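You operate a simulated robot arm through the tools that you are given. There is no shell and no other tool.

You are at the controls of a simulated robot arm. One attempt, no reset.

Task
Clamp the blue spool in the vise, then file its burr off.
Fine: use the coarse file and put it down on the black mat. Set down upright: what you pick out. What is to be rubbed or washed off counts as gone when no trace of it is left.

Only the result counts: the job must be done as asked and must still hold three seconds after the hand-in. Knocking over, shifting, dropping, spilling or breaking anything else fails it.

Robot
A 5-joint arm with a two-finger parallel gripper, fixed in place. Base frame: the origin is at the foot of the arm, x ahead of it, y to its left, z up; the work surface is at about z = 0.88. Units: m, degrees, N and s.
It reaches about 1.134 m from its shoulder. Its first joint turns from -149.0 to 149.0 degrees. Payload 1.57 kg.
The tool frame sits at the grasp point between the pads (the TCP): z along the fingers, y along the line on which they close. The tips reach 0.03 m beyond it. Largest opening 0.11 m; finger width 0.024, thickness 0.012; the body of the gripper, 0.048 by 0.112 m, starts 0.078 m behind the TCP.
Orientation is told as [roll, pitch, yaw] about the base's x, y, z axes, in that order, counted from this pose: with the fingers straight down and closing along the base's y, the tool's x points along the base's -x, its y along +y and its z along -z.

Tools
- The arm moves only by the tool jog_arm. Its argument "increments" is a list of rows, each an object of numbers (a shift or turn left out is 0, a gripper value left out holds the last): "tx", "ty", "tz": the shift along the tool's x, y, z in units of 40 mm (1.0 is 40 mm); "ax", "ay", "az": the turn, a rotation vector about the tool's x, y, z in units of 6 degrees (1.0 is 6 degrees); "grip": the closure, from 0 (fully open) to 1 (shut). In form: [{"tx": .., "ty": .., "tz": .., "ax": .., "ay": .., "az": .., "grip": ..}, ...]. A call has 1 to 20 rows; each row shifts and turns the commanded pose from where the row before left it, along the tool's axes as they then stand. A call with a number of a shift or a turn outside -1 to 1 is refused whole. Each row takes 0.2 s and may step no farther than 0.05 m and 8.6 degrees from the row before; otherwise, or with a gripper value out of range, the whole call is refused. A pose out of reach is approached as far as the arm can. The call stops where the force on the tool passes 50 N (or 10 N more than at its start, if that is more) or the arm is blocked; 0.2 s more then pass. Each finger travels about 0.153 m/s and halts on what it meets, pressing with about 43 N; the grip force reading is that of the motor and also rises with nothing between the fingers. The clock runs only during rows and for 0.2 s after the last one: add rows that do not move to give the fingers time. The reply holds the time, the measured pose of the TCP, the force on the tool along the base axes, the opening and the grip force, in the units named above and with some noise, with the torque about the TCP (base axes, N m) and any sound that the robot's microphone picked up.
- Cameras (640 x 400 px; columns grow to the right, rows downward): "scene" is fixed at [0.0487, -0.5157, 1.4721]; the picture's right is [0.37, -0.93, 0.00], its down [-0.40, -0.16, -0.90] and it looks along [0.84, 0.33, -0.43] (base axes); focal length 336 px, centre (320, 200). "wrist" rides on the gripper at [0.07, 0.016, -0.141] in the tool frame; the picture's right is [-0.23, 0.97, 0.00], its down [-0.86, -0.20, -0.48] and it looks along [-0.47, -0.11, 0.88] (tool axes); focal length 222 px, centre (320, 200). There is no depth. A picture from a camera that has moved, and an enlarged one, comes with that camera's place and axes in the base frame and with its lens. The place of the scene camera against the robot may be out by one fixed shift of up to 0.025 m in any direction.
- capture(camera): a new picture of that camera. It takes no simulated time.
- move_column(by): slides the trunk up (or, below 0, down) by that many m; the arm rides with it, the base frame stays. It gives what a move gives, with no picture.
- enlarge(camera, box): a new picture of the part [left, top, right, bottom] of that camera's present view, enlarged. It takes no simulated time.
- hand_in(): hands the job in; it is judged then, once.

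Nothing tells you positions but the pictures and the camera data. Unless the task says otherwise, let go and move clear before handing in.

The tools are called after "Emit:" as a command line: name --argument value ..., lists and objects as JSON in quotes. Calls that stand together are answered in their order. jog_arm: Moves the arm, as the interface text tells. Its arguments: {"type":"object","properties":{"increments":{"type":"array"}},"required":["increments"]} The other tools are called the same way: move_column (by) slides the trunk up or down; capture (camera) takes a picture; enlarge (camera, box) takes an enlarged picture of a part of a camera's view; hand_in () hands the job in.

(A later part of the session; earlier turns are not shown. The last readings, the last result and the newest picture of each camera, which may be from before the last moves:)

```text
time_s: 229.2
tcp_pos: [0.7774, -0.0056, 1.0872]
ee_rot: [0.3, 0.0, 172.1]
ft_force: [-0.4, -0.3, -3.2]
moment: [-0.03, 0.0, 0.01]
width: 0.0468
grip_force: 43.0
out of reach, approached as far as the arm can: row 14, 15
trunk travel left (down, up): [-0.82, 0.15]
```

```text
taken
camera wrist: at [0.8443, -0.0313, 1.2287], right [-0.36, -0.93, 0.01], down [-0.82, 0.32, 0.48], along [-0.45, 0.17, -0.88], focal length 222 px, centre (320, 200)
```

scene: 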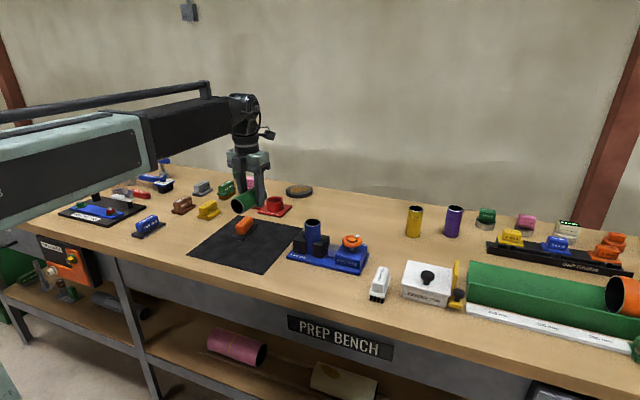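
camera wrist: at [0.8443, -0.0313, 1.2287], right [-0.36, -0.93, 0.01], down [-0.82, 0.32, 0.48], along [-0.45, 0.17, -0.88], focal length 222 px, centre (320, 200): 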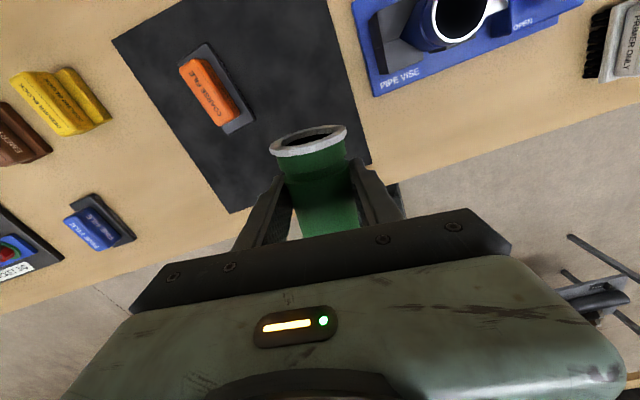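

The spin hit its limit at 172°, but it turned farther the other way earlier. I'll spin the long way round to reach the 180° orientation; the hand is well clear at this height.

Emit:
jog_arm --increments '[{"az": 1}, {"az": 1}, {"az": 1}, {"az": 1}, {"az": 1}, {"az": 1}, {"az": 1}, {"az": 1}, {"az": 1}, {"az": 1}, {"az": 1}, {"az": 1}, {"az": 1}, {"az": 1}, {"az": 1}, {"az": 1}, {"az": 1}, {"az": 1}, {"az": 1}, {"az": 1}]'

Emit:
jog_arm --increments '[{"az": 1}, {"az": 1}, {"az": 1}, {"az": 1}, {"az": 1}, {"az": 1}, {"az": 1}, {"az": 1}, {"az": 1}, {"az": 1}, {"az": 1}, {"az": 1}, {"az": 1}, {"az": 1}, {"az": 1}, {"az": 1}, {"az": 1}, {"az": 1}, {"az": 1}, {"az": 1}]'

Emit:
enlarge --camera "scene" --box '[190, 130, 330, 260]'

```text
time_s: 233.4
tcp_pos: [0.7766, -0.008, 1.0883]
ee_rot: [-0.2, 0.2, 52.3]
ft_force: [0.5, 0.2, -3.6]
moment: [0.03, -0.02, 0.03]
width: 0.0469
grip_force: 42.8
trunk travel left (down, up): [-0.82, 0.15]
```

```text
time_s: 237.6
tcp_pos: [0.7773, -0.007, 1.0872]
ee_rot: [-0.2, -0.2, -67.8]
ft_force: [0.4, 0.4, -2.9]
moment: [0.05, -0.02, 0.0]
width: 0.0467
grip_force: 42.9
trunk travel left (down, up): [-0.82, 0.15]
```

```text
3.08 times, centred on (260, 195) of scene
camera zoom: at [0.0487, -0.5157, 1.4721], right [0.37, -0.93, 0.0], down [-0.4, -0.16, -0.9], along [0.84, 0.33, -0.43], focal length 1036 px, centre (505, 215)
```

zoom: 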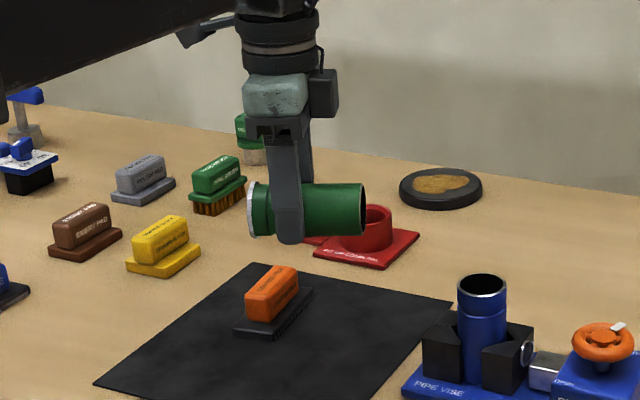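

Emit:
jog_arm --increments '[{"az": 1}, {"az": 1}, {"az": 1}, {"az": 1}, {"az": 1}, {"az": 1}, {"az": 1}, {"az": 1}, {"az": 1}, {"az": 1}, {"az": 1}, {"az": 1}, {"az": 1}, {"az": 1}, {"az": 1}, {"az": 1}, {"az": 1}, {"az": 1}, {"az": 0.86}, {}]'

Emit:
capture --camera "wrist"

Emit:
enlarge --camera "scene" --box '[190, 130, 330, 260]'

```text
time_s: 241.8
tcp_pos: [0.7764, -0.0065, 1.0869]
ee_rot: [0.3, 0.0, -172.8]
ft_force: [-0.2, -0.8, -2.3]
moment: [0.0, -0.01, 0.0]
width: 0.0467
grip_force: 43.9
out of reach, approached as far as the arm can: row 18, 19
trunk travel left (down, up): [-0.82, 0.15]
```

```text
taken
camera wrist: at [0.8481, -0.0139, 1.2286], right [-0.1, -0.99, 0.0], down [-0.87, 0.09, 0.48], along [-0.48, 0.04, -0.88], focal length 222 px, centre (320, 200)
```

wrist: 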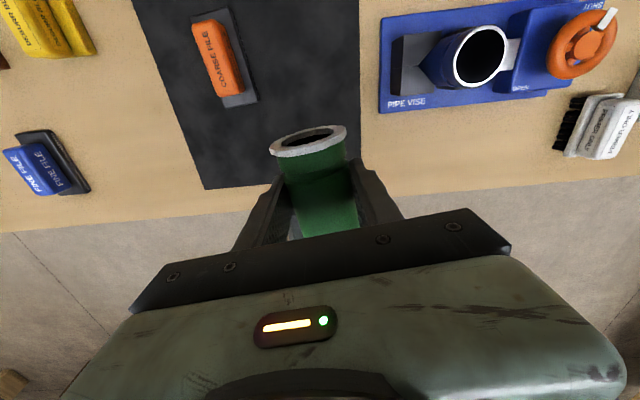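

```text
3.08 times, centred on (260, 195) of scene
camera zoom: at [0.0487, -0.5157, 1.4721], right [0.37, -0.93, 0.0], down [-0.4, -0.16, -0.9], along [0.84, 0.33, -0.43], focal length 1036 px, centre (505, 215)
```

zoom: 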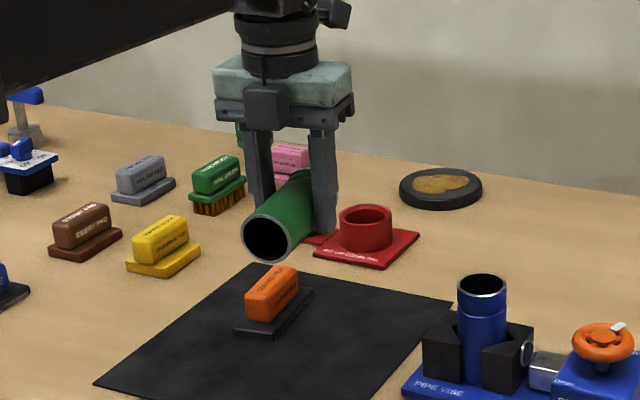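

The spin limit is about ±172.5°, so fully flipping isn't possible. Another way: lay the spool down here with its axis toward the arm and rim outward, then grip it with the tool tilted 40° back and rotate to 50° forward, exactly 90° to stand it up. Lowering it to the mat.

Emit:
move_column --by -0.16

Emit:
enlarge --camera "scene" --box '[190, 190, 330, 280]'

Emit:
capture --camera "wrist"

```text
time_s: 243.6
tcp_pos: [0.7765, -0.0089, 0.9274]
ee_rot: [0.1, 0.0, -172.6]
ft_force: [0.6, 1.0, -3.2]
moment: [-0.04, -0.01, 0.0]
width: 0.047
grip_force: 42.6
trunk travel left (down, up): [-0.66, 0.31]
```

```text
4.44 times, centred on (260, 235) of scene
camera zoom: at [0.0487, -0.5157, 1.4721], right [0.37, -0.93, 0.0], down [-0.4, -0.16, -0.9], along [0.84, 0.33, -0.43], focal length 1496 px, centre (587, 44)
```

zoom: 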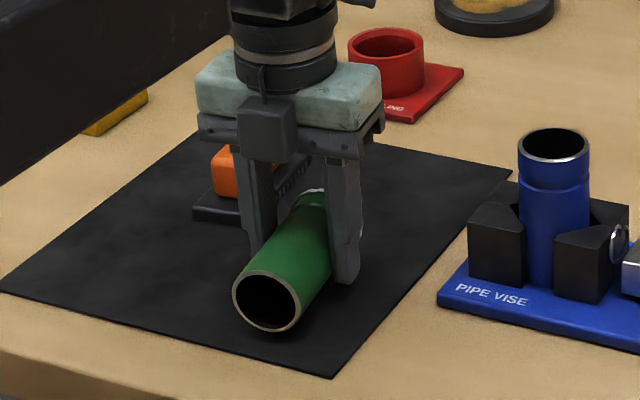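

```text
taken
camera wrist: at [0.848, -0.0139, 1.0686], right [-0.1, -0.99, 0.0], down [-0.87, 0.09, 0.48], along [-0.48, 0.04, -0.88], focal length 222 px, centre (320, 200)
```

wrist: 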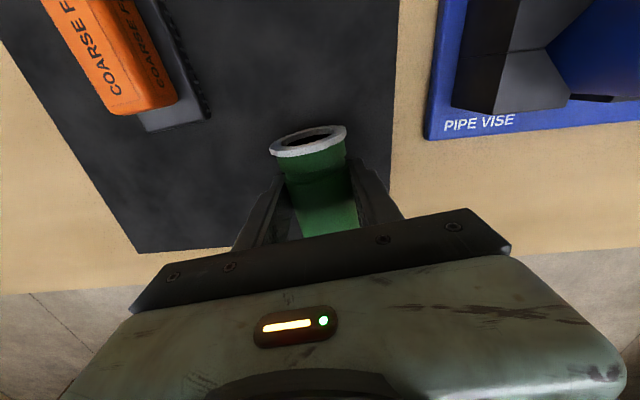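

Emit:
move_column --by -0.008

```text
time_s: 244.2
tcp_pos: [0.7767, -0.008, 0.9188]
ee_rot: [0.2, 0.0, -172.7]
ft_force: [0.2, 1.7, -3.3]
moment: [0.01, -0.04, 0.03]
width: 0.0466
grip_force: 42.7
trunk travel left (down, up): [-0.652, 0.318]
```

Emit:
move_column --by -0.002

```text
time_s: 244.7
tcp_pos: [0.7763, -0.0074, 0.9187]
ee_rot: [0.3, 0.2, -172.6]
ft_force: [9.2, 0.1, 24.6]
moment: [-0.17, -1.09, 0.02]
width: 0.0467
grip_force: 42.4
trunk travel left (down, up): [-0.65, 0.32]
```

Emit:
move_column --by 0.001

Emit:
jog_arm --increments '[{"grip": 0.56}, {"grip": 0.52}, {"grip": 0.45}, {"grip": 0.3}, {"grip": 0.15}, {}]'

Emit:
enlarge --camera "scene" --box '[190, 190, 330, 280]'

Emit:
capture --camera "wrist"

```text
time_s: 245.2
tcp_pos: [0.7755, -0.0078, 0.9189]
ee_rot: [0.3, 0.0, -172.6]
ft_force: [7.9, -0.7, 13.2]
moment: [-0.18, -0.89, 0.05]
width: 0.0466
grip_force: 43.1
trunk travel left (down, up): [-0.651, 0.319]
```

```text
time_s: 246.6
tcp_pos: [0.7766, -0.0065, 0.9184]
ee_rot: [0.2, 0.0, -172.6]
ft_force: [0.2, 0.1, 0.6]
moment: [0.01, 0.01, 0.01]
width: 0.0935
grip_force: 0.0
trunk travel left (down, up): [-0.651, 0.319]
```

```text
4.44 times, centred on (260, 235) of scene
camera zoom: at [0.0487, -0.5157, 1.4721], right [0.37, -0.93, 0.0], down [-0.4, -0.16, -0.9], along [0.84, 0.33, -0.43], focal length 1496 px, centre (587, 44)
```

zoom: 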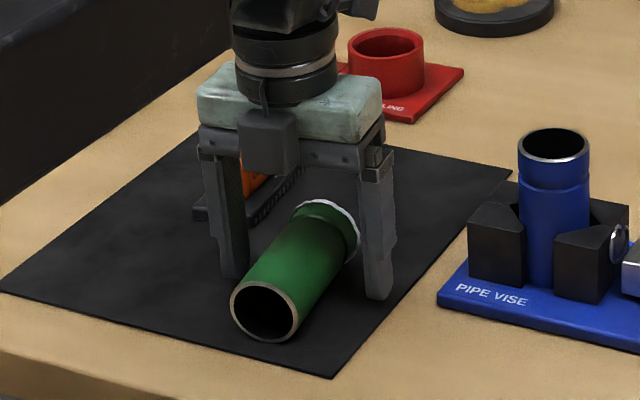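

```text
taken
camera wrist: at [0.8479, -0.0139, 1.0598], right [-0.1, -0.99, 0.0], down [-0.87, 0.09, 0.48], along [-0.48, 0.04, -0.88], focal length 222 px, centre (320, 200)
```

wrist: 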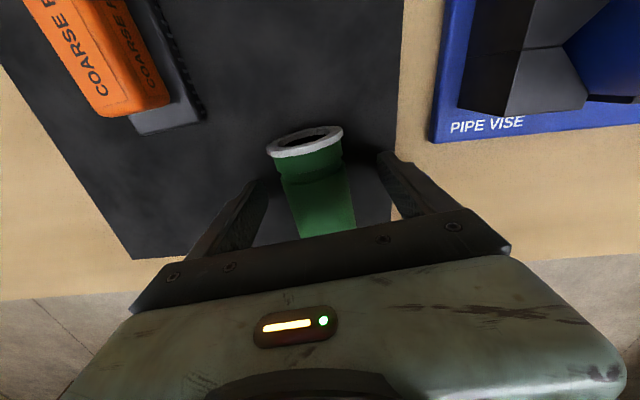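

It's lying stable with the rim outward. Raising and spinning the wrist back.

Emit:
move_column --by 0.18

Emit:
jog_arm --increments '[{"az": -1, "grip": 0}, {"az": -1}, {"az": -1}, {"az": -1}, {"az": -1}, {"az": -1}, {"az": -1}, {"az": -1}, {"az": -1}, {"az": -1}, {"az": -1}, {"az": -1}, {"az": -1}, {"az": -1}, {"az": -1}, {"az": -1}, {"az": -1}, {"az": -1}, {"az": -1}, {"az": -1}]'

Emit:
jog_arm --increments '[{"az": -1}, {"az": -1}, {"az": -1}, {"az": -1}, {"az": -1}, {"az": -1}, {"az": -1}, {"az": -1}, {"az": -1}, {}, {}]'

Emit:
capture --camera "wrist"

Emit:
enlarge --camera "wrist" --box '[220, 40, 420, 180]'

```text
time_s: 248.6
tcp_pos: [0.7765, -0.0069, 1.0977]
ee_rot: [0.1, 0.0, -172.6]
ft_force: [-0.1, 1.0, -0.3]
moment: [0.03, 0.0, 0.03]
width: 0.0935
grip_force: 0.0
trunk travel left (down, up): [-0.831, 0.139]
```

```text
time_s: 252.8
tcp_pos: [0.7772, -0.007, 1.0988]
ee_rot: [-0.1, -0.2, -52.6]
ft_force: [-0.8, -0.4, 0.1]
moment: [0.02, 0.0, 0.01]
width: 0.1102
grip_force: 0.0
trunk travel left (down, up): [-0.831, 0.139]
```

```text
time_s: 255.2
tcp_pos: [0.7759, -0.0072, 1.0976]
ee_rot: [-0.2, 0.0, 1.4]
ft_force: [-0.4, 0.2, 0.6]
moment: [0.03, 0.04, -0.01]
width: 0.1098
grip_force: 0.1
trunk travel left (down, up): [-0.831, 0.139]
```

```text
taken
camera wrist: at [0.7067, 0.0079, 1.2396], right [0.2, 0.98, 0.0], down [0.86, -0.18, 0.48], along [0.47, -0.1, -0.88], focal length 222 px, centre (320, 200)
```

wrist: 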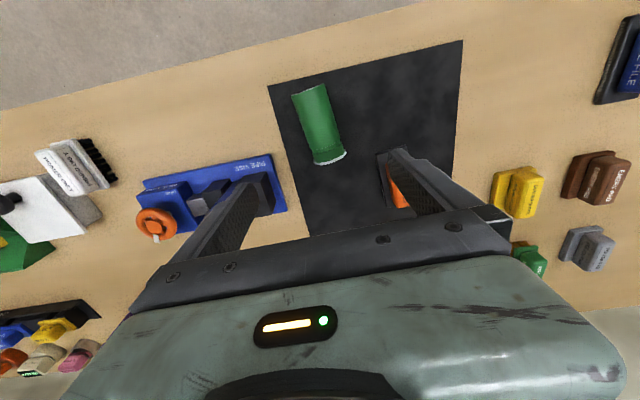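

```text
2.86 times, centred on (320, 110) of wrist
camera zoom: at [0.7067, 0.0079, 1.2396], right [0.2, 0.98, 0.0], down [0.86, -0.18, 0.48], along [0.47, -0.1, -0.88], focal length 635 px, centre (320, 457)
```

zoom: 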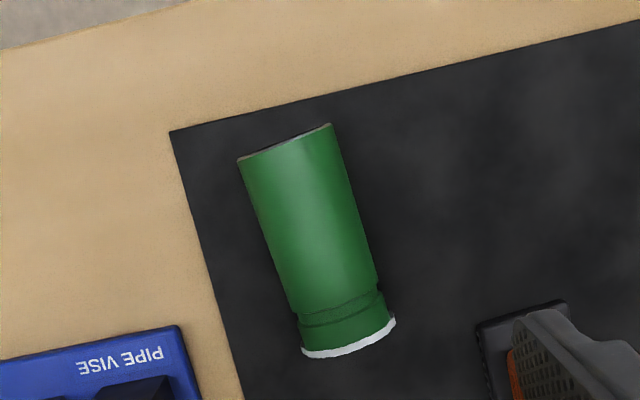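

The spool's axis runs from (0.716, -0.011) to the rim at (0.815, 0.0005). I'll align above the gripping point and tilt the tool 40° backward, at height.

Emit:
jog_arm --increments '[{"tx": -0.1775, "ty": 0.078, "az": 0.28}, {}, {"ay": 1}, {"ay": 1}, {"ay": 1}, {"ay": 1}, {"ay": 1}, {"ay": 1}, {"ay": 0.667}, {}, {}]'

Emit:
capture --camera "wrist"

Emit:
capture --camera "scene"

```text
time_s: 256.7
tcp_pos: [0.7903, -0.0051, 1.1146]
ee_rot: [-0.3, 21.7, -0.5]
ft_force: [8.2, -0.7, -37.1]
moment: [-0.07, 1.06, -0.09]
width: 0.1099
grip_force: 0.0
out of reach, approached as far as the arm can: row 4, 5, 6, 7
trunk travel left (down, up): [-0.831, 0.139]
stopped in row 7: the force on the tool passed its limit at 152 N (the readings are from after the stop); the commanded pose is now the measured one
```

```text
taken
camera wrist: at [0.7769, 0.0126, 1.2721], right [0.22, 0.97, -0.09], down [0.97, -0.21, 0.13], along [0.11, -0.11, -0.99], focal length 222 px, centre (320, 200)
```

wrist: 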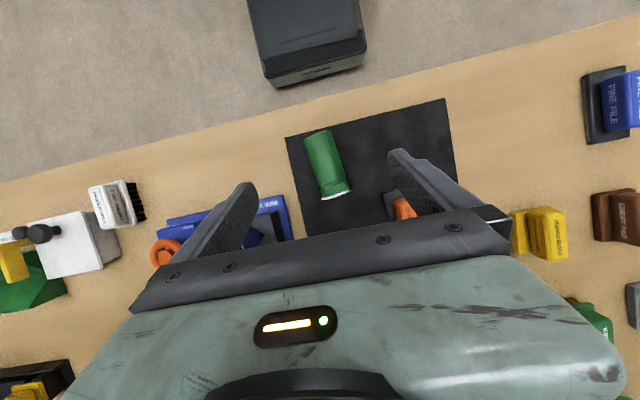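

```text
taken
```

scene: 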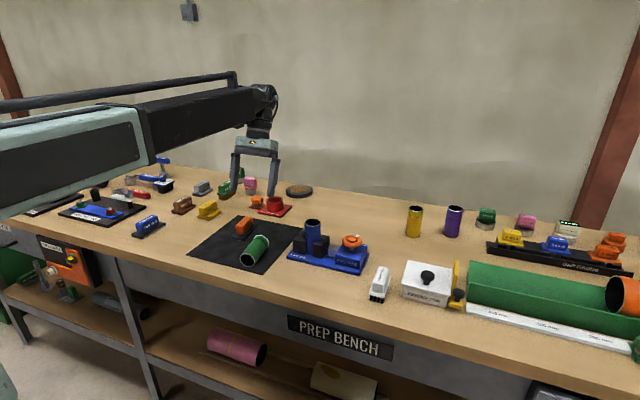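

The backward tilt is mechanically limited to about 21°, and I touched that limit. I'll back off to about 19°, so standing the spool up needs 71° forward, which is still workable.

Emit:
jog_arm --increments '[{"ay": -0.45}, {}, {}]'

Emit:
enlarge --camera "wrist" --box '[260, 100, 420, 220]'

```text
time_s: 257.5
tcp_pos: [0.7888, -0.0037, 1.1111]
ee_rot: [-0.3, 19.2, -0.4]
ft_force: [0.0, -0.2, 0.1]
moment: [0.03, 0.0, 0.0]
width: 0.1102
grip_force: 0.0
out of reach, approached as far as the arm can: row 1
trunk travel left (down, up): [-0.831, 0.139]
```

```text
3.33 times, centred on (340, 160) of wrist
camera zoom: at [0.7691, 0.0129, 1.2678], right [0.22, 0.97, -0.08], down [0.96, -0.2, 0.17], along [0.15, -0.11, -0.98], focal length 740 px, centre (253, 333)
```

zoom: 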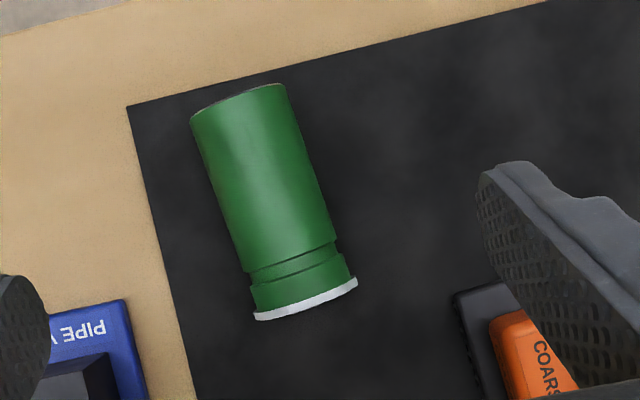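

Emit:
jog_arm --increments '[{"tx": 0.1416, "tz": 0.0494}, {}, {}]'

Emit:
move_column --by -0.14

Emit:
capture --camera "wrist"

Emit:
enlarge --camera "scene" --box '[190, 170, 330, 280]'

```text
time_s: 258.3
tcp_pos: [0.7827, -0.0035, 1.1125]
ee_rot: [-0.2, 19.2, -0.5]
ft_force: [0.0, -1.2, 0.2]
moment: [0.02, -0.01, -0.01]
width: 0.11
grip_force: 0.0
trunk travel left (down, up): [-0.831, 0.139]
```

```text
time_s: 259.9
tcp_pos: [0.7817, -0.0041, 0.9714]
ee_rot: [-0.3, 19.2, -0.3]
ft_force: [0.8, -0.8, 0.5]
moment: [-0.01, -0.01, 0.02]
width: 0.1101
grip_force: 0.0
trunk travel left (down, up): [-0.691, 0.279]
```

```text
taken
camera wrist: at [0.7627, 0.0131, 1.1279], right [0.22, 0.97, -0.08], down [0.96, -0.2, 0.17], along [0.15, -0.11, -0.98], focal length 222 px, centre (320, 200)
```

wrist: 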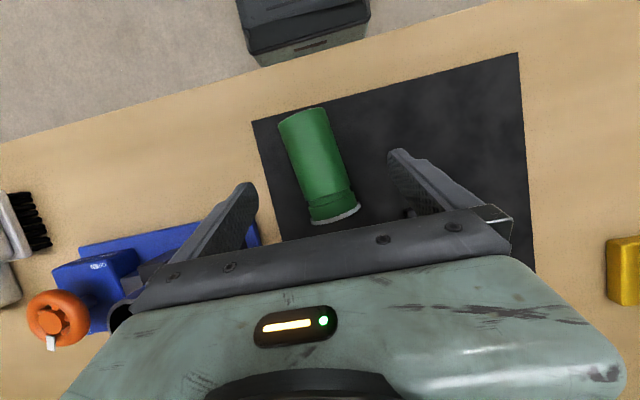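

```text
3.64 times, centred on (260, 225) of scene
camera zoom: at [0.0487, -0.5157, 1.4721], right [0.37, -0.93, 0.0], down [-0.4, -0.16, -0.9], along [0.84, 0.33, -0.43], focal length 1224 px, centre (538, 109)
```

zoom: 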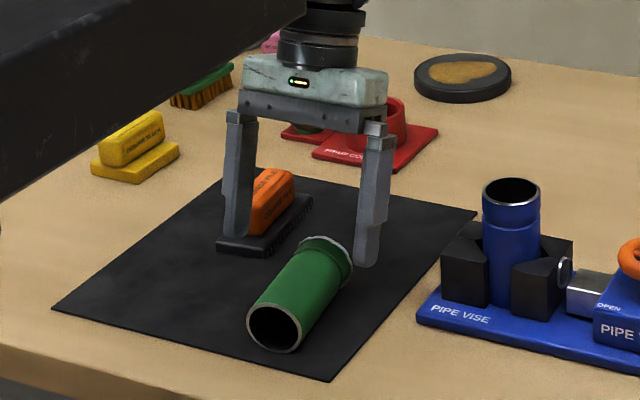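

Emit:
jog_arm --increments '[{"grip": 0.2}, {}]'

Emit:
move_column --by -0.054

Emit:
enlarge --camera "scene" --box '[190, 190, 330, 290]'

Emit:
capture --camera "wrist"

```text
time_s: 260.5
tcp_pos: [0.7808, -0.0037, 0.9714]
ee_rot: [-0.2, 19.1, -0.6]
ft_force: [-0.2, -0.9, -0.5]
moment: [0.02, 0.02, 0.02]
width: 0.088
grip_force: 0.1
trunk travel left (down, up): [-0.691, 0.279]
```

```text
time_s: 261.5
tcp_pos: [0.7817, -0.004, 0.9173]
ee_rot: [-0.3, 19.1, -0.4]
ft_force: [0.5, 0.6, -0.2]
moment: [-0.03, 0.03, 0.01]
width: 0.0879
grip_force: 0.1
trunk travel left (down, up): [-0.637, 0.333]
```

```text
4.00 times, centred on (260, 240) of scene
camera zoom: at [0.0487, -0.5157, 1.4721], right [0.37, -0.93, 0.0], down [-0.4, -0.16, -0.9], along [0.84, 0.33, -0.43], focal length 1346 px, centre (560, 40)
```

zoom: 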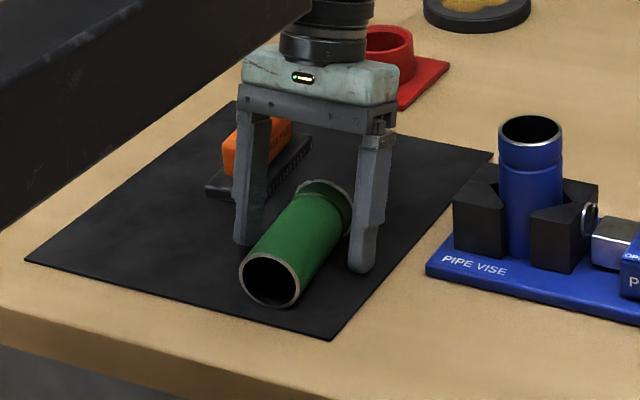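

```text
taken
camera wrist: at [0.7627, 0.0131, 1.0738], right [0.22, 0.97, -0.08], down [0.96, -0.2, 0.17], along [0.15, -0.11, -0.98], focal length 222 px, centre (320, 200)
```

wrist: 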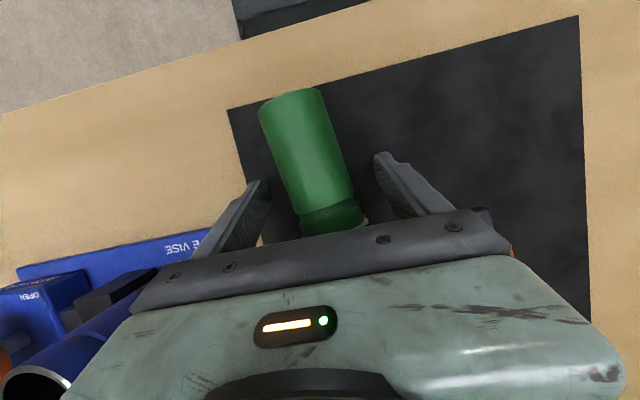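

Positioned around the upper body. Closing.

Emit:
jog_arm --increments '[{"grip": 0.35}, {"grip": 0.45}, {"grip": 0.53}, {"grip": 1.0}, {}, {}]'

Emit:
enlarge --camera "scene" --box '[190, 190, 330, 290]'

Emit:
enlarge --camera "wrist" --box '[220, 60, 420, 250]'

```text
time_s: 262.9
tcp_pos: [0.7822, -0.0046, 0.9169]
ee_rot: [-0.4, 19.1, -0.4]
ft_force: [0.3, 0.1, 3.3]
moment: [-0.26, -0.25, -0.12]
width: 0.0465
grip_force: 42.6
trunk travel left (down, up): [-0.637, 0.333]
```

```text
4.00 times, centred on (260, 240) of scene
camera zoom: at [0.0487, -0.5157, 1.4721], right [0.37, -0.93, 0.0], down [-0.4, -0.16, -0.9], along [0.84, 0.33, -0.43], focal length 1346 px, centre (560, 40)
```

zoom: 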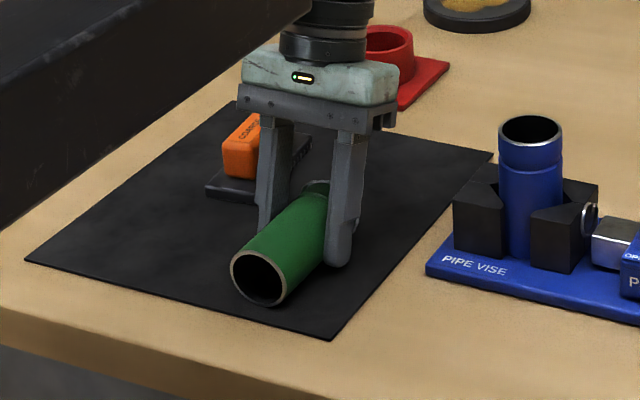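

```text
2.11 times, centred on (320, 155) of wrist
camera zoom: at [0.7626, 0.0132, 1.074], right [0.22, 0.97, -0.08], down [0.96, -0.2, 0.17], along [0.15, -0.11, -0.98], focal length 468 px, centre (320, 295)
```

zoom: 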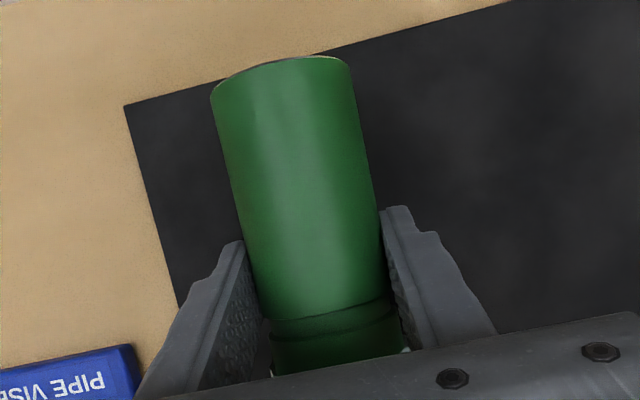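

Gripped flush at 0.0465 m and now aligned with the arm. Lifting and checking.

Emit:
move_column --by 0.04

Emit:
enlarge --camera "scene" --box '[190, 170, 330, 270]'

Emit:
enlarge --camera "wrist" --box '[220, 60, 420, 250]'

```text
time_s: 263.7
tcp_pos: [0.782, -0.0035, 0.9575]
ee_rot: [-0.4, 19.3, -0.3]
ft_force: [-0.1, 0.7, -3.3]
moment: [-0.04, -0.06, 0.02]
width: 0.0471
grip_force: 42.8
trunk travel left (down, up): [-0.677, 0.293]
```

```text
4.00 times, centred on (260, 220) of scene
camera zoom: at [0.0487, -0.5157, 1.4721], right [0.37, -0.93, 0.0], down [-0.4, -0.16, -0.9], along [0.84, 0.33, -0.43], focal length 1346 px, centre (560, 120)
```

zoom: 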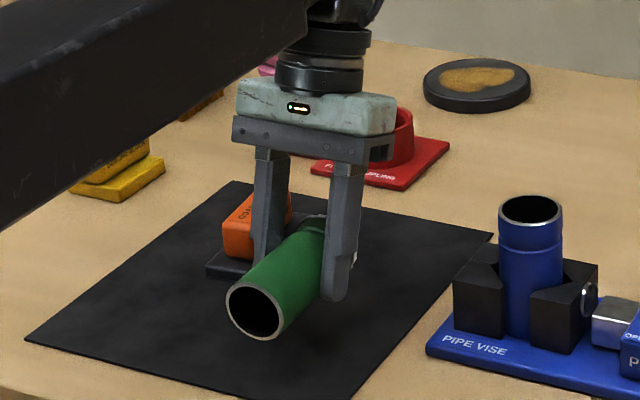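

```text
2.11 times, centred on (320, 155) of wrist
camera zoom: at [0.7631, 0.0132, 1.1136], right [0.22, 0.97, -0.08], down [0.96, -0.2, 0.17], along [0.15, -0.11, -0.98], focal length 468 px, centre (320, 295)
```

zoom: 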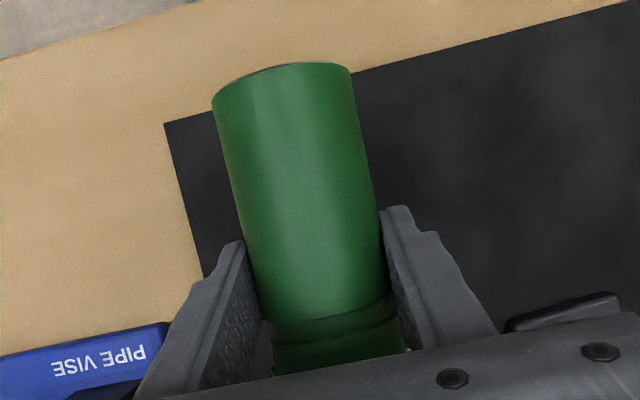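

The spool hangs with its lower end drooping slightly, which helps, since gravity assists standing it up. I'll raise, move outward, and rotate the tool forward in stages.

Emit:
move_column --by 0.06

Emit:
jog_arm --increments '[{"tx": -0.692, "tz": -0.241}, {"tx": -0.692, "tz": -0.241}, {"tx": -0.692, "tz": -0.241}, {}, {"ay": -1}, {"ay": -1}, {"ay": -1}, {"ay": -1}, {"ay": -1}, {"ay": -1}, {}]'

Emit:
enlarge --camera "scene" --box '[190, 120, 330, 250]'

Emit:
capture --camera "wrist"

```text
time_s: 264.7
tcp_pos: [0.7819, -0.0037, 1.0169]
ee_rot: [-0.3, 19.2, -0.4]
ft_force: [-1.0, -0.4, -2.3]
moment: [0.0, -0.03, 0.01]
width: 0.0466
grip_force: 43.1
trunk travel left (down, up): [-0.737, 0.233]
```

```text
time_s: 267.1
tcp_pos: [0.8688, -0.0042, 1.0139]
ee_rot: [-0.3, -16.9, -0.2]
ft_force: [-0.1, 0.1, -2.5]
moment: [-0.01, -0.06, -0.01]
width: 0.047
grip_force: 43.1
out of reach, approached as far as the arm can: row 5, 6, 10
trunk travel left (down, up): [-0.737, 0.233]
```

```text
3.08 times, centred on (260, 185) of scene
camera zoom: at [0.0487, -0.5157, 1.4721], right [0.37, -0.93, 0.0], down [-0.4, -0.16, -0.9], along [0.84, 0.33, -0.43], focal length 1036 px, centre (505, 246)
```

zoom: 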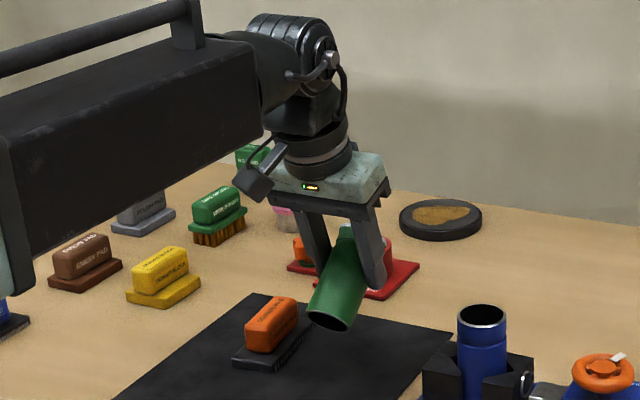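

```text
taken
camera wrist: at [0.762, 0.0128, 1.1293], right [0.22, 0.97, 0.06], down [0.68, -0.2, 0.71], along [0.7, -0.12, -0.7], focal length 222 px, centre (320, 200)
```

wrist: 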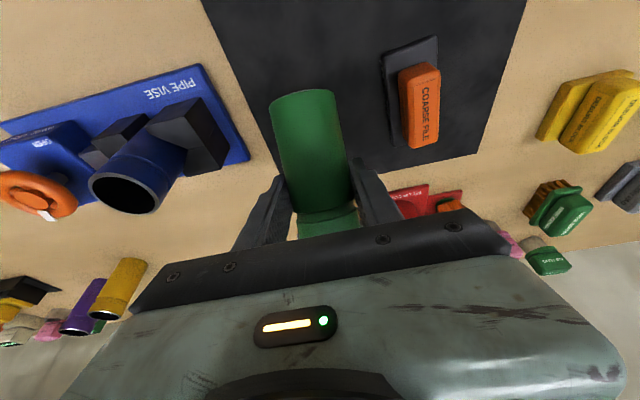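

Rotating nicely. Continuing the forward tilt.

Emit:
jog_arm --increments '[{"ay": -1}, {"ay": -1}, {"ay": -1}, {"ay": -1}, {"ay": -1}, {"ay": -1}, {}]'

Emit:
enlarge --camera "scene" --box '[190, 120, 330, 250]'

Emit:
capture --camera "wrist"

```text
time_s: 268.7
tcp_pos: [0.8698, -0.0043, 1.0988]
ee_rot: [-0.5, -52.8, 0.0]
ft_force: [-1.0, -0.5, -3.0]
moment: [-0.01, 0.01, 0.0]
width: 0.047
grip_force: 43.2
out of reach, approached as far as the arm can: row 1, 2, 3, 4, 5, 6
trunk travel left (down, up): [-0.737, 0.233]
```

```text
3.08 times, centred on (260, 185) of scene
camera zoom: at [0.0487, -0.5157, 1.4721], right [0.37, -0.93, 0.0], down [-0.4, -0.16, -0.9], along [0.84, 0.33, -0.43], focal length 1036 px, centre (505, 246)
```

zoom: 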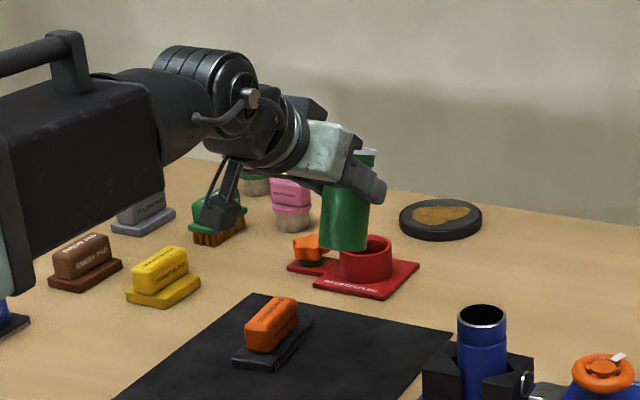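

```text
taken
camera wrist: at [0.7157, 0.0128, 1.1281], right [0.14, 0.97, 0.18], down [0.14, -0.2, 0.97], along [0.98, -0.12, -0.16], focal length 222 px, centre (320, 200)
```

wrist: 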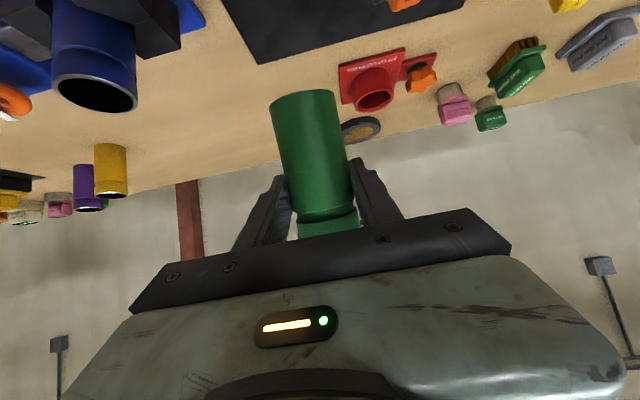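

Nearly upright. I'll tilt a bit more to about 68° and look closely.

Emit:
jog_arm --increments '[{"ay": -1}, {"ay": -1}, {"ay": -0.5}, {}, {}]'

Emit:
enlarge --camera "scene" --box '[220, 120, 320, 220]'

Emit:
capture --camera "wrist"

```text
time_s: 269.9
tcp_pos: [0.8698, -0.0041, 1.1511]
ee_rot: [-0.6, -67.7, 0.3]
ft_force: [-0.4, -0.6, -2.9]
moment: [0.03, 0.02, 0.02]
width: 0.0467
grip_force: 42.3
out of reach, approached as far as the arm can: row 1, 2, 3
trunk travel left (down, up): [-0.737, 0.233]
```

```text
4.00 times, centred on (270, 170) of scene
camera zoom: at [0.0487, -0.5157, 1.4721], right [0.37, -0.93, 0.0], down [-0.4, -0.16, -0.9], along [0.84, 0.33, -0.43], focal length 1346 px, centre (520, 320)
```

zoom: 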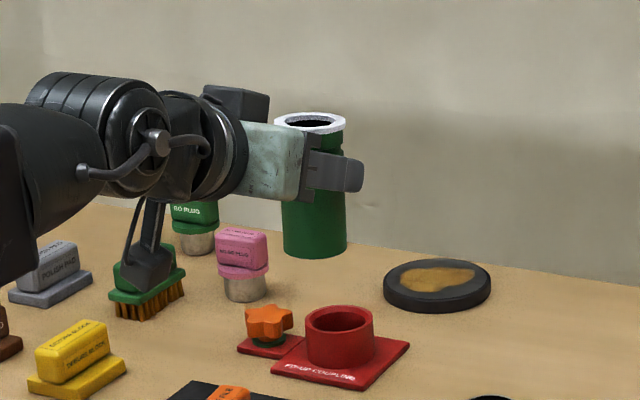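

```text
taken
camera wrist: at [0.7133, 0.0129, 1.1409], right [0.09, 0.97, 0.21], down [-0.12, -0.19, 0.97], along [0.99, -0.11, 0.1], focal length 222 px, centre (320, 200)
```

wrist: 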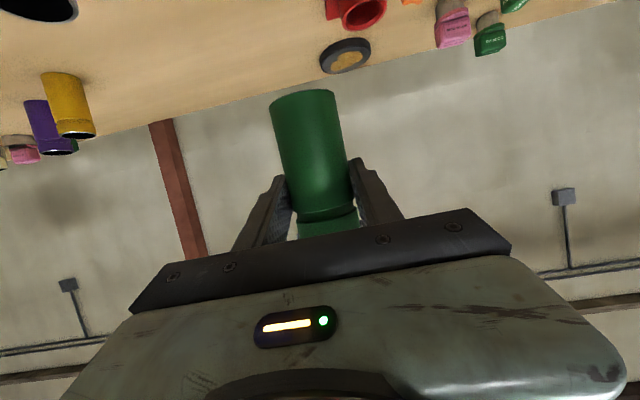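

The spool hangs essentially upright, within a few degrees. A final tilt touch, then move to its original spot at (0.917, -0.016).

Emit:
jog_arm --increments '[{"ay": -0.4}, {"ty": -0.285, "ax": 0.1175, "az": 0.0428}, {"tx": -0.154, "tz": 0.423}, {"tx": -0.154, "tz": 0.423}, {}, {}]'

Emit:
enlarge --camera "scene" --box '[220, 120, 320, 220]'

```text
time_s: 271.3
tcp_pos: [0.9042, -0.016, 1.1619]
ee_rot: [-0.8, -70.3, -0.3]
ft_force: [-0.1, -0.4, -3.0]
moment: [-0.03, 0.05, 0.0]
width: 0.0468
grip_force: 43.2
out of reach, approached as far as the arm can: row 1
trunk travel left (down, up): [-0.737, 0.233]
```

```text
4.00 times, centred on (270, 170) of scene
camera zoom: at [0.0487, -0.5157, 1.4721], right [0.37, -0.93, 0.0], down [-0.4, -0.16, -0.9], along [0.84, 0.33, -0.43], focal length 1346 px, centre (520, 320)
```

zoom: 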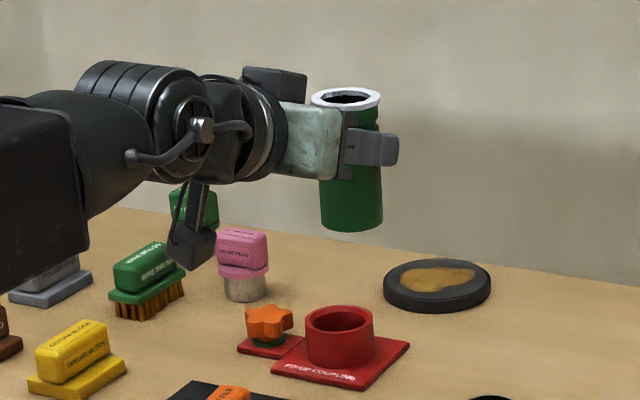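

Upright in the picture. Lowering toward the mat.

Emit:
move_column --by -0.19

Emit:
enlarge --camera "scene" --box '[200, 160, 340, 270]'

Emit:
capture --camera "wrist"

```text
time_s: 273.4
tcp_pos: [0.9042, -0.0164, 0.9721]
ee_rot: [-0.8, -70.3, -0.3]
ft_force: [0.0, 0.1, -2.8]
moment: [0.0, 0.01, 0.0]
width: 0.0467
grip_force: 43.3
trunk travel left (down, up): [-0.547, 0.423]
```

```text
3.64 times, centred on (270, 215) of scene
camera zoom: at [0.0487, -0.5157, 1.4721], right [0.37, -0.93, 0.0], down [-0.4, -0.16, -0.9], along [0.84, 0.33, -0.43], focal length 1224 px, centre (502, 146)
```

zoom: 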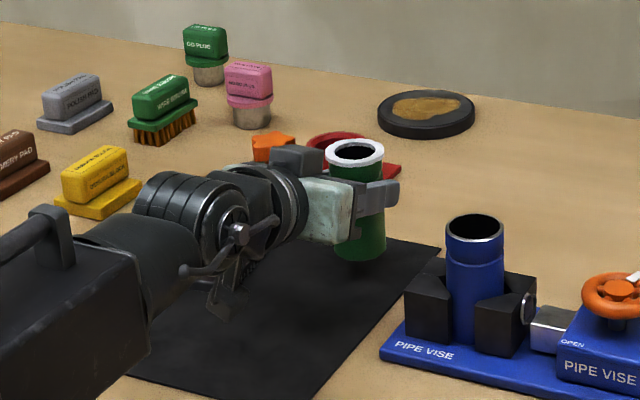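

```text
taken
camera wrist: at [0.7487, 0.0026, 0.9539], right [0.1, 0.97, 0.21], down [-0.17, -0.19, 0.97], along [0.98, -0.13, 0.14], focal length 222 px, centre (320, 200)
```

wrist: 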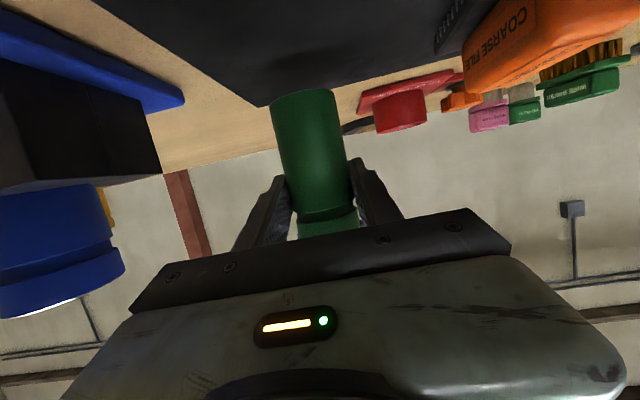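

The predicted landing spot matches the spool's original pixel position in the scene camera. Lowering the last couple of centimetres carefully.

Emit:
move_column --by -0.017

Emit:
enlarge --camera "scene" --box '[230, 185, 310, 245]'

```text
time_s: 274.0
tcp_pos: [0.9049, -0.0154, 0.9541]
ee_rot: [-0.8, -70.3, -0.3]
ft_force: [0.8, 0.1, -2.5]
moment: [0.03, 0.05, 0.02]
width: 0.0471
grip_force: 42.9
trunk travel left (down, up): [-0.53, 0.44]
```

```text
6.67 times, centred on (270, 215) of scene
camera zoom: at [0.0487, -0.5157, 1.4721], right [0.37, -0.93, 0.0], down [-0.4, -0.16, -0.9], along [0.84, 0.33, -0.43], focal length 2244 px, centre (653, 100)
```

zoom: 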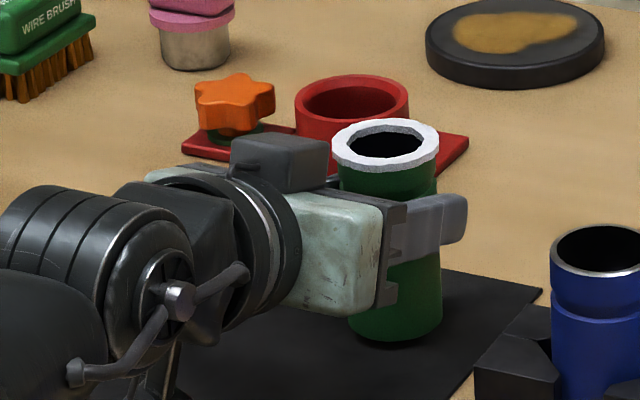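

Emit:
move_column --by -0.003

```text
time_s: 274.6
tcp_pos: [0.9044, -0.0163, 0.952]
ee_rot: [-0.8, -70.2, -0.3]
ft_force: [0.1, 0.4, -1.9]
moment: [0.01, 0.01, 0.01]
width: 0.0465
grip_force: 42.8
trunk travel left (down, up): [-0.527, 0.443]
```

Emit:
move_column --by -0.002

```text
time_s: 275.1
tcp_pos: [0.9045, -0.0163, 0.9496]
ee_rot: [-0.8, -70.4, -0.4]
ft_force: [-0.4, 0.2, -3.0]
moment: [-0.01, 0.03, -0.01]
width: 0.0468
grip_force: 43.4
trunk travel left (down, up): [-0.525, 0.445]
```

Emit:
move_column --by -0.0015

```text
time_s: 275.6
tcp_pos: [0.9044, -0.0163, 0.9489]
ee_rot: [-0.8, -70.5, -0.4]
ft_force: [2.3, -0.2, 4.8]
moment: [0.1, -0.41, -0.08]
width: 0.0468
grip_force: 43.3
trunk travel left (down, up): [-0.524, 0.446]
```

Touchdown. A slight extra press to let it settle flat, then check.

Emit:
move_column --by -0.0008

Emit:
enlarge --camera "scene" --box '[230, 185, 310, 245]'

```text
time_s: 276.1
tcp_pos: [0.905, -0.0172, 0.9493]
ee_rot: [-0.7, -70.5, -0.5]
ft_force: [9.4, -0.7, 15.5]
moment: [0.32, -0.84, -0.25]
width: 0.0466
grip_force: 43.2
trunk travel left (down, up): [-0.523, 0.447]
```

```text
6.67 times, centred on (270, 215) of scene
camera zoom: at [0.0487, -0.5157, 1.4721], right [0.37, -0.93, 0.0], down [-0.4, -0.16, -0.9], along [0.84, 0.33, -0.43], focal length 2244 px, centre (653, 100)
```

zoom: 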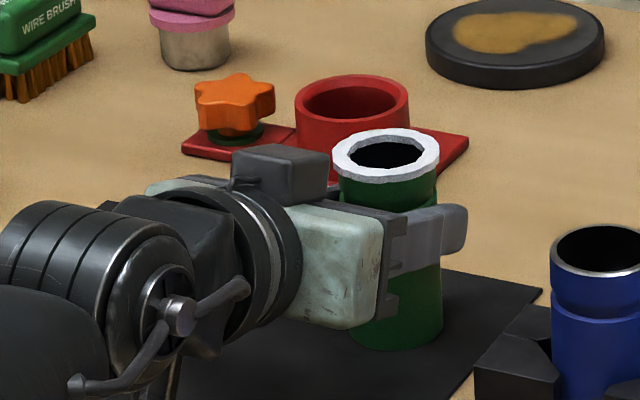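

It matches the original spot to about a millimetre. I'll relieve pressure and release slowly.

Emit:
move_column --by 0.0008

Emit:
jog_arm --increments '[{"grip": 0.565}, {"grip": 0.55}, {"grip": 0.53}, {"grip": 0.48}, {"grip": 0.4}, {"grip": 0.25}, {"grip": 0.1}, {}, {}]'

Emit:
enlarge --camera "scene" --box '[230, 185, 310, 245]'

Emit:
capture --camera "wrist"

```text
time_s: 276.6
tcp_pos: [0.9055, -0.017, 0.9502]
ee_rot: [-0.8, -70.5, -0.4]
ft_force: [10.1, -1.8, 13.3]
moment: [0.18, -1.06, -0.24]
width: 0.0465
grip_force: 43.1
trunk travel left (down, up): [-0.524, 0.446]
```

```text
time_s: 278.6
tcp_pos: [0.9046, -0.0164, 0.9482]
ee_rot: [-0.8, -70.4, -0.3]
ft_force: [-0.1, 0.1, 0.0]
moment: [-0.01, -0.02, -0.03]
width: 0.0991
grip_force: 0.1
trunk travel left (down, up): [-0.524, 0.446]
```

```text
6.67 times, centred on (270, 215) of scene
camera zoom: at [0.0487, -0.5157, 1.4721], right [0.37, -0.93, 0.0], down [-0.4, -0.16, -0.9], along [0.84, 0.33, -0.43], focal length 2244 px, centre (653, 100)
```

zoom: 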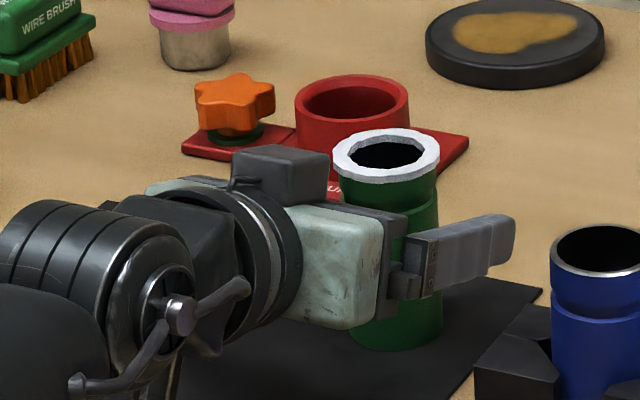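

```text
taken
camera wrist: at [0.7485, 0.0027, 0.9306], right [0.09, 0.97, 0.21], down [-0.17, -0.19, 0.97], along [0.98, -0.13, 0.14], focal length 222 px, centre (320, 200)
```

wrist: 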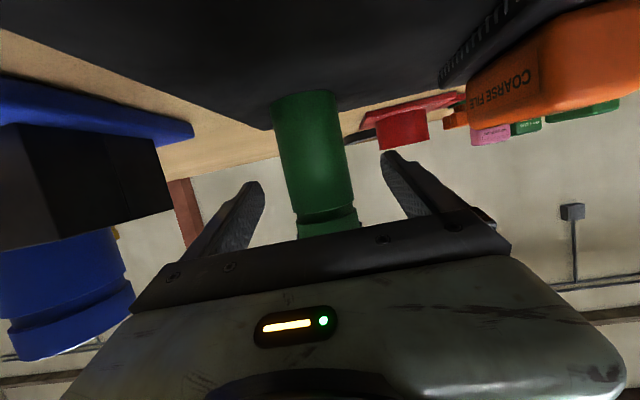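

The green spool is standing upright again at its original place. Raising the hand straight up, clear of it.

Emit:
move_column --by 0.05

Emit:
move_column --by 0.15

Emit:
capture --camera "scene"

Emit:
enlarge --camera "scene" --box '[180, 170, 400, 310]'

Emit:
enlarge --camera "scene" --box '[230, 185, 310, 245]'

```text
time_s: 279.5
tcp_pos: [0.9043, -0.0158, 0.9985]
ee_rot: [-0.7, -70.3, -0.3]
ft_force: [0.2, -0.9, 0.2]
moment: [-0.03, 0.0, 0.01]
width: 0.0989
grip_force: 0.0
trunk travel left (down, up): [-0.574, 0.396]
```

```text
time_s: 281.3
tcp_pos: [0.905, -0.0173, 1.1486]
ee_rot: [-0.9, -70.4, -0.3]
ft_force: [-0.1, 0.5, 0.2]
moment: [0.0, 0.0, 0.01]
width: 0.0992
grip_force: 0.0
trunk travel left (down, up): [-0.724, 0.246]
```

```text
taken
```

scene: 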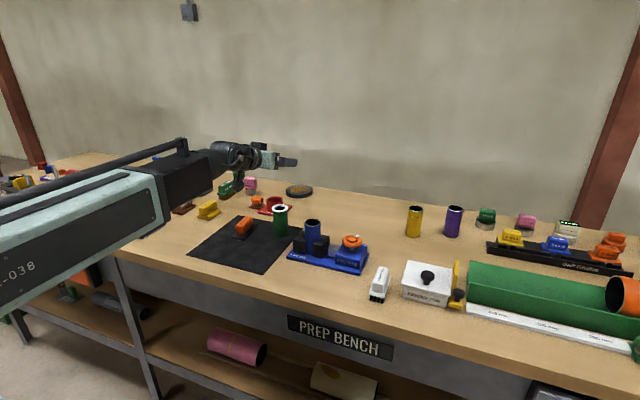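

```text
2.86 times, centred on (290, 240) of scene
camera zoom: at [0.0487, -0.5157, 1.4721], right [0.37, -0.93, 0.0], down [-0.4, -0.16, -0.9], along [0.84, 0.33, -0.43], focal length 962 px, centre (406, 86)
```

zoom: 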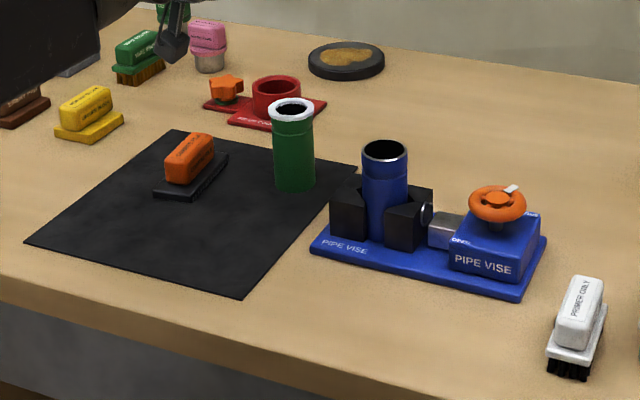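

```text
6.67 times, centred on (270, 215) of scene
camera zoom: at [0.0487, -0.5157, 1.4721], right [0.37, -0.93, 0.0], down [-0.4, -0.16, -0.9], along [0.84, 0.33, -0.43], focal length 2244 px, centre (653, 100)
```

zoom: 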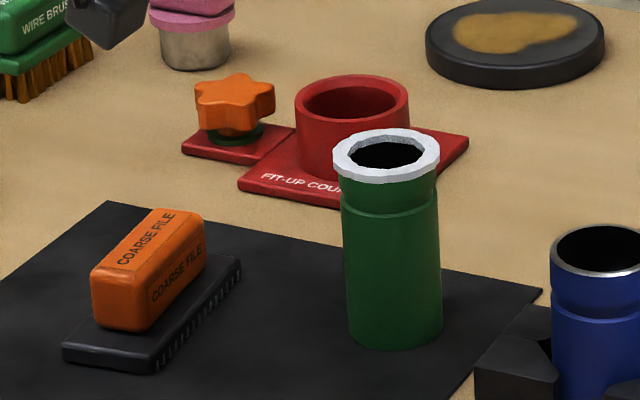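

The green spool stands within about 1 mm of where it started. I'll raise the arm high, return the tool to vertical, and then inspect the whole bench.

Emit:
move_column --by 0.24

Emit:
jog_arm --increments '[{"ay": 1}, {"ay": 1}, {"ay": 1}, {"ay": 1}, {"ay": 1}, {"ay": 1}, {"ay": 1}, {"ay": 1}, {"ay": 1}, {"ay": 1}, {"ay": 1}, {"ay": 0.7}, {}, {}]'

Emit:
capture --camera "scene"

Emit:
capture --camera "wrist"

```text
time_s: 283.8
tcp_pos: [0.9057, -0.016, 1.3885]
ee_rot: [-0.8, -70.3, -0.3]
ft_force: [-0.5, 0.2, 0.0]
moment: [-0.04, -0.01, -0.01]
width: 0.0992
grip_force: 0.0
trunk travel left (down, up): [-0.964, 0.006]
```

```text
time_s: 286.8
tcp_pos: [0.9048, -0.0172, 1.231]
ee_rot: [-0.3, -0.1, -1.1]
ft_force: [0.0, 0.0, -0.2]
moment: [-0.01, 0.0, -0.03]
width: 0.0993
grip_force: 0.1
out of reach, approached as far as the arm can: row 1, 2, 3, 4, 5, 6, 7, 8, 9, 10, 11
trunk travel left (down, up): [-0.964, 0.006]
```

```text
taken
```

scene: 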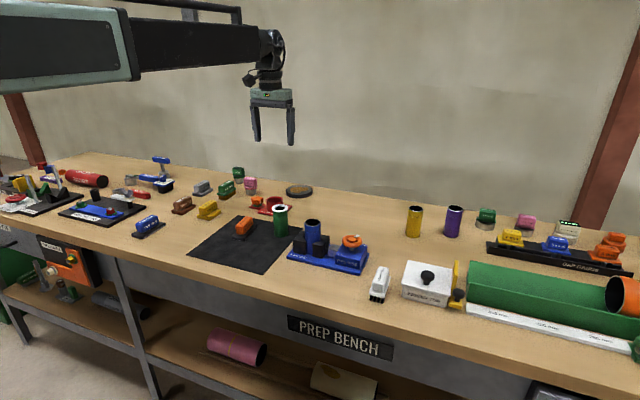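

```text
taken
camera wrist: at [0.835, 0.0016, 1.3719], right [0.25, 0.97, 0.0], down [0.85, -0.21, 0.48], along [0.47, -0.12, -0.88], focal length 222 px, centre (320, 200)
```

wrist: 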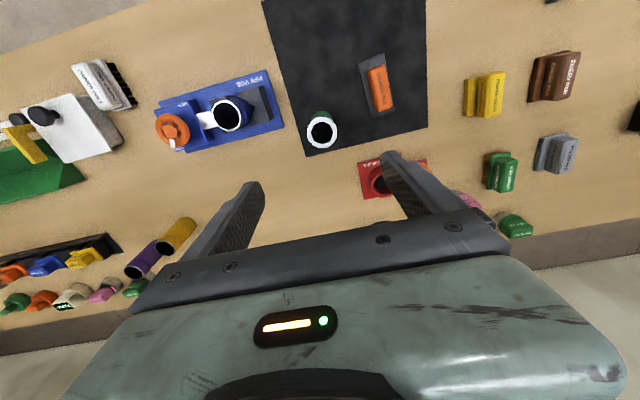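

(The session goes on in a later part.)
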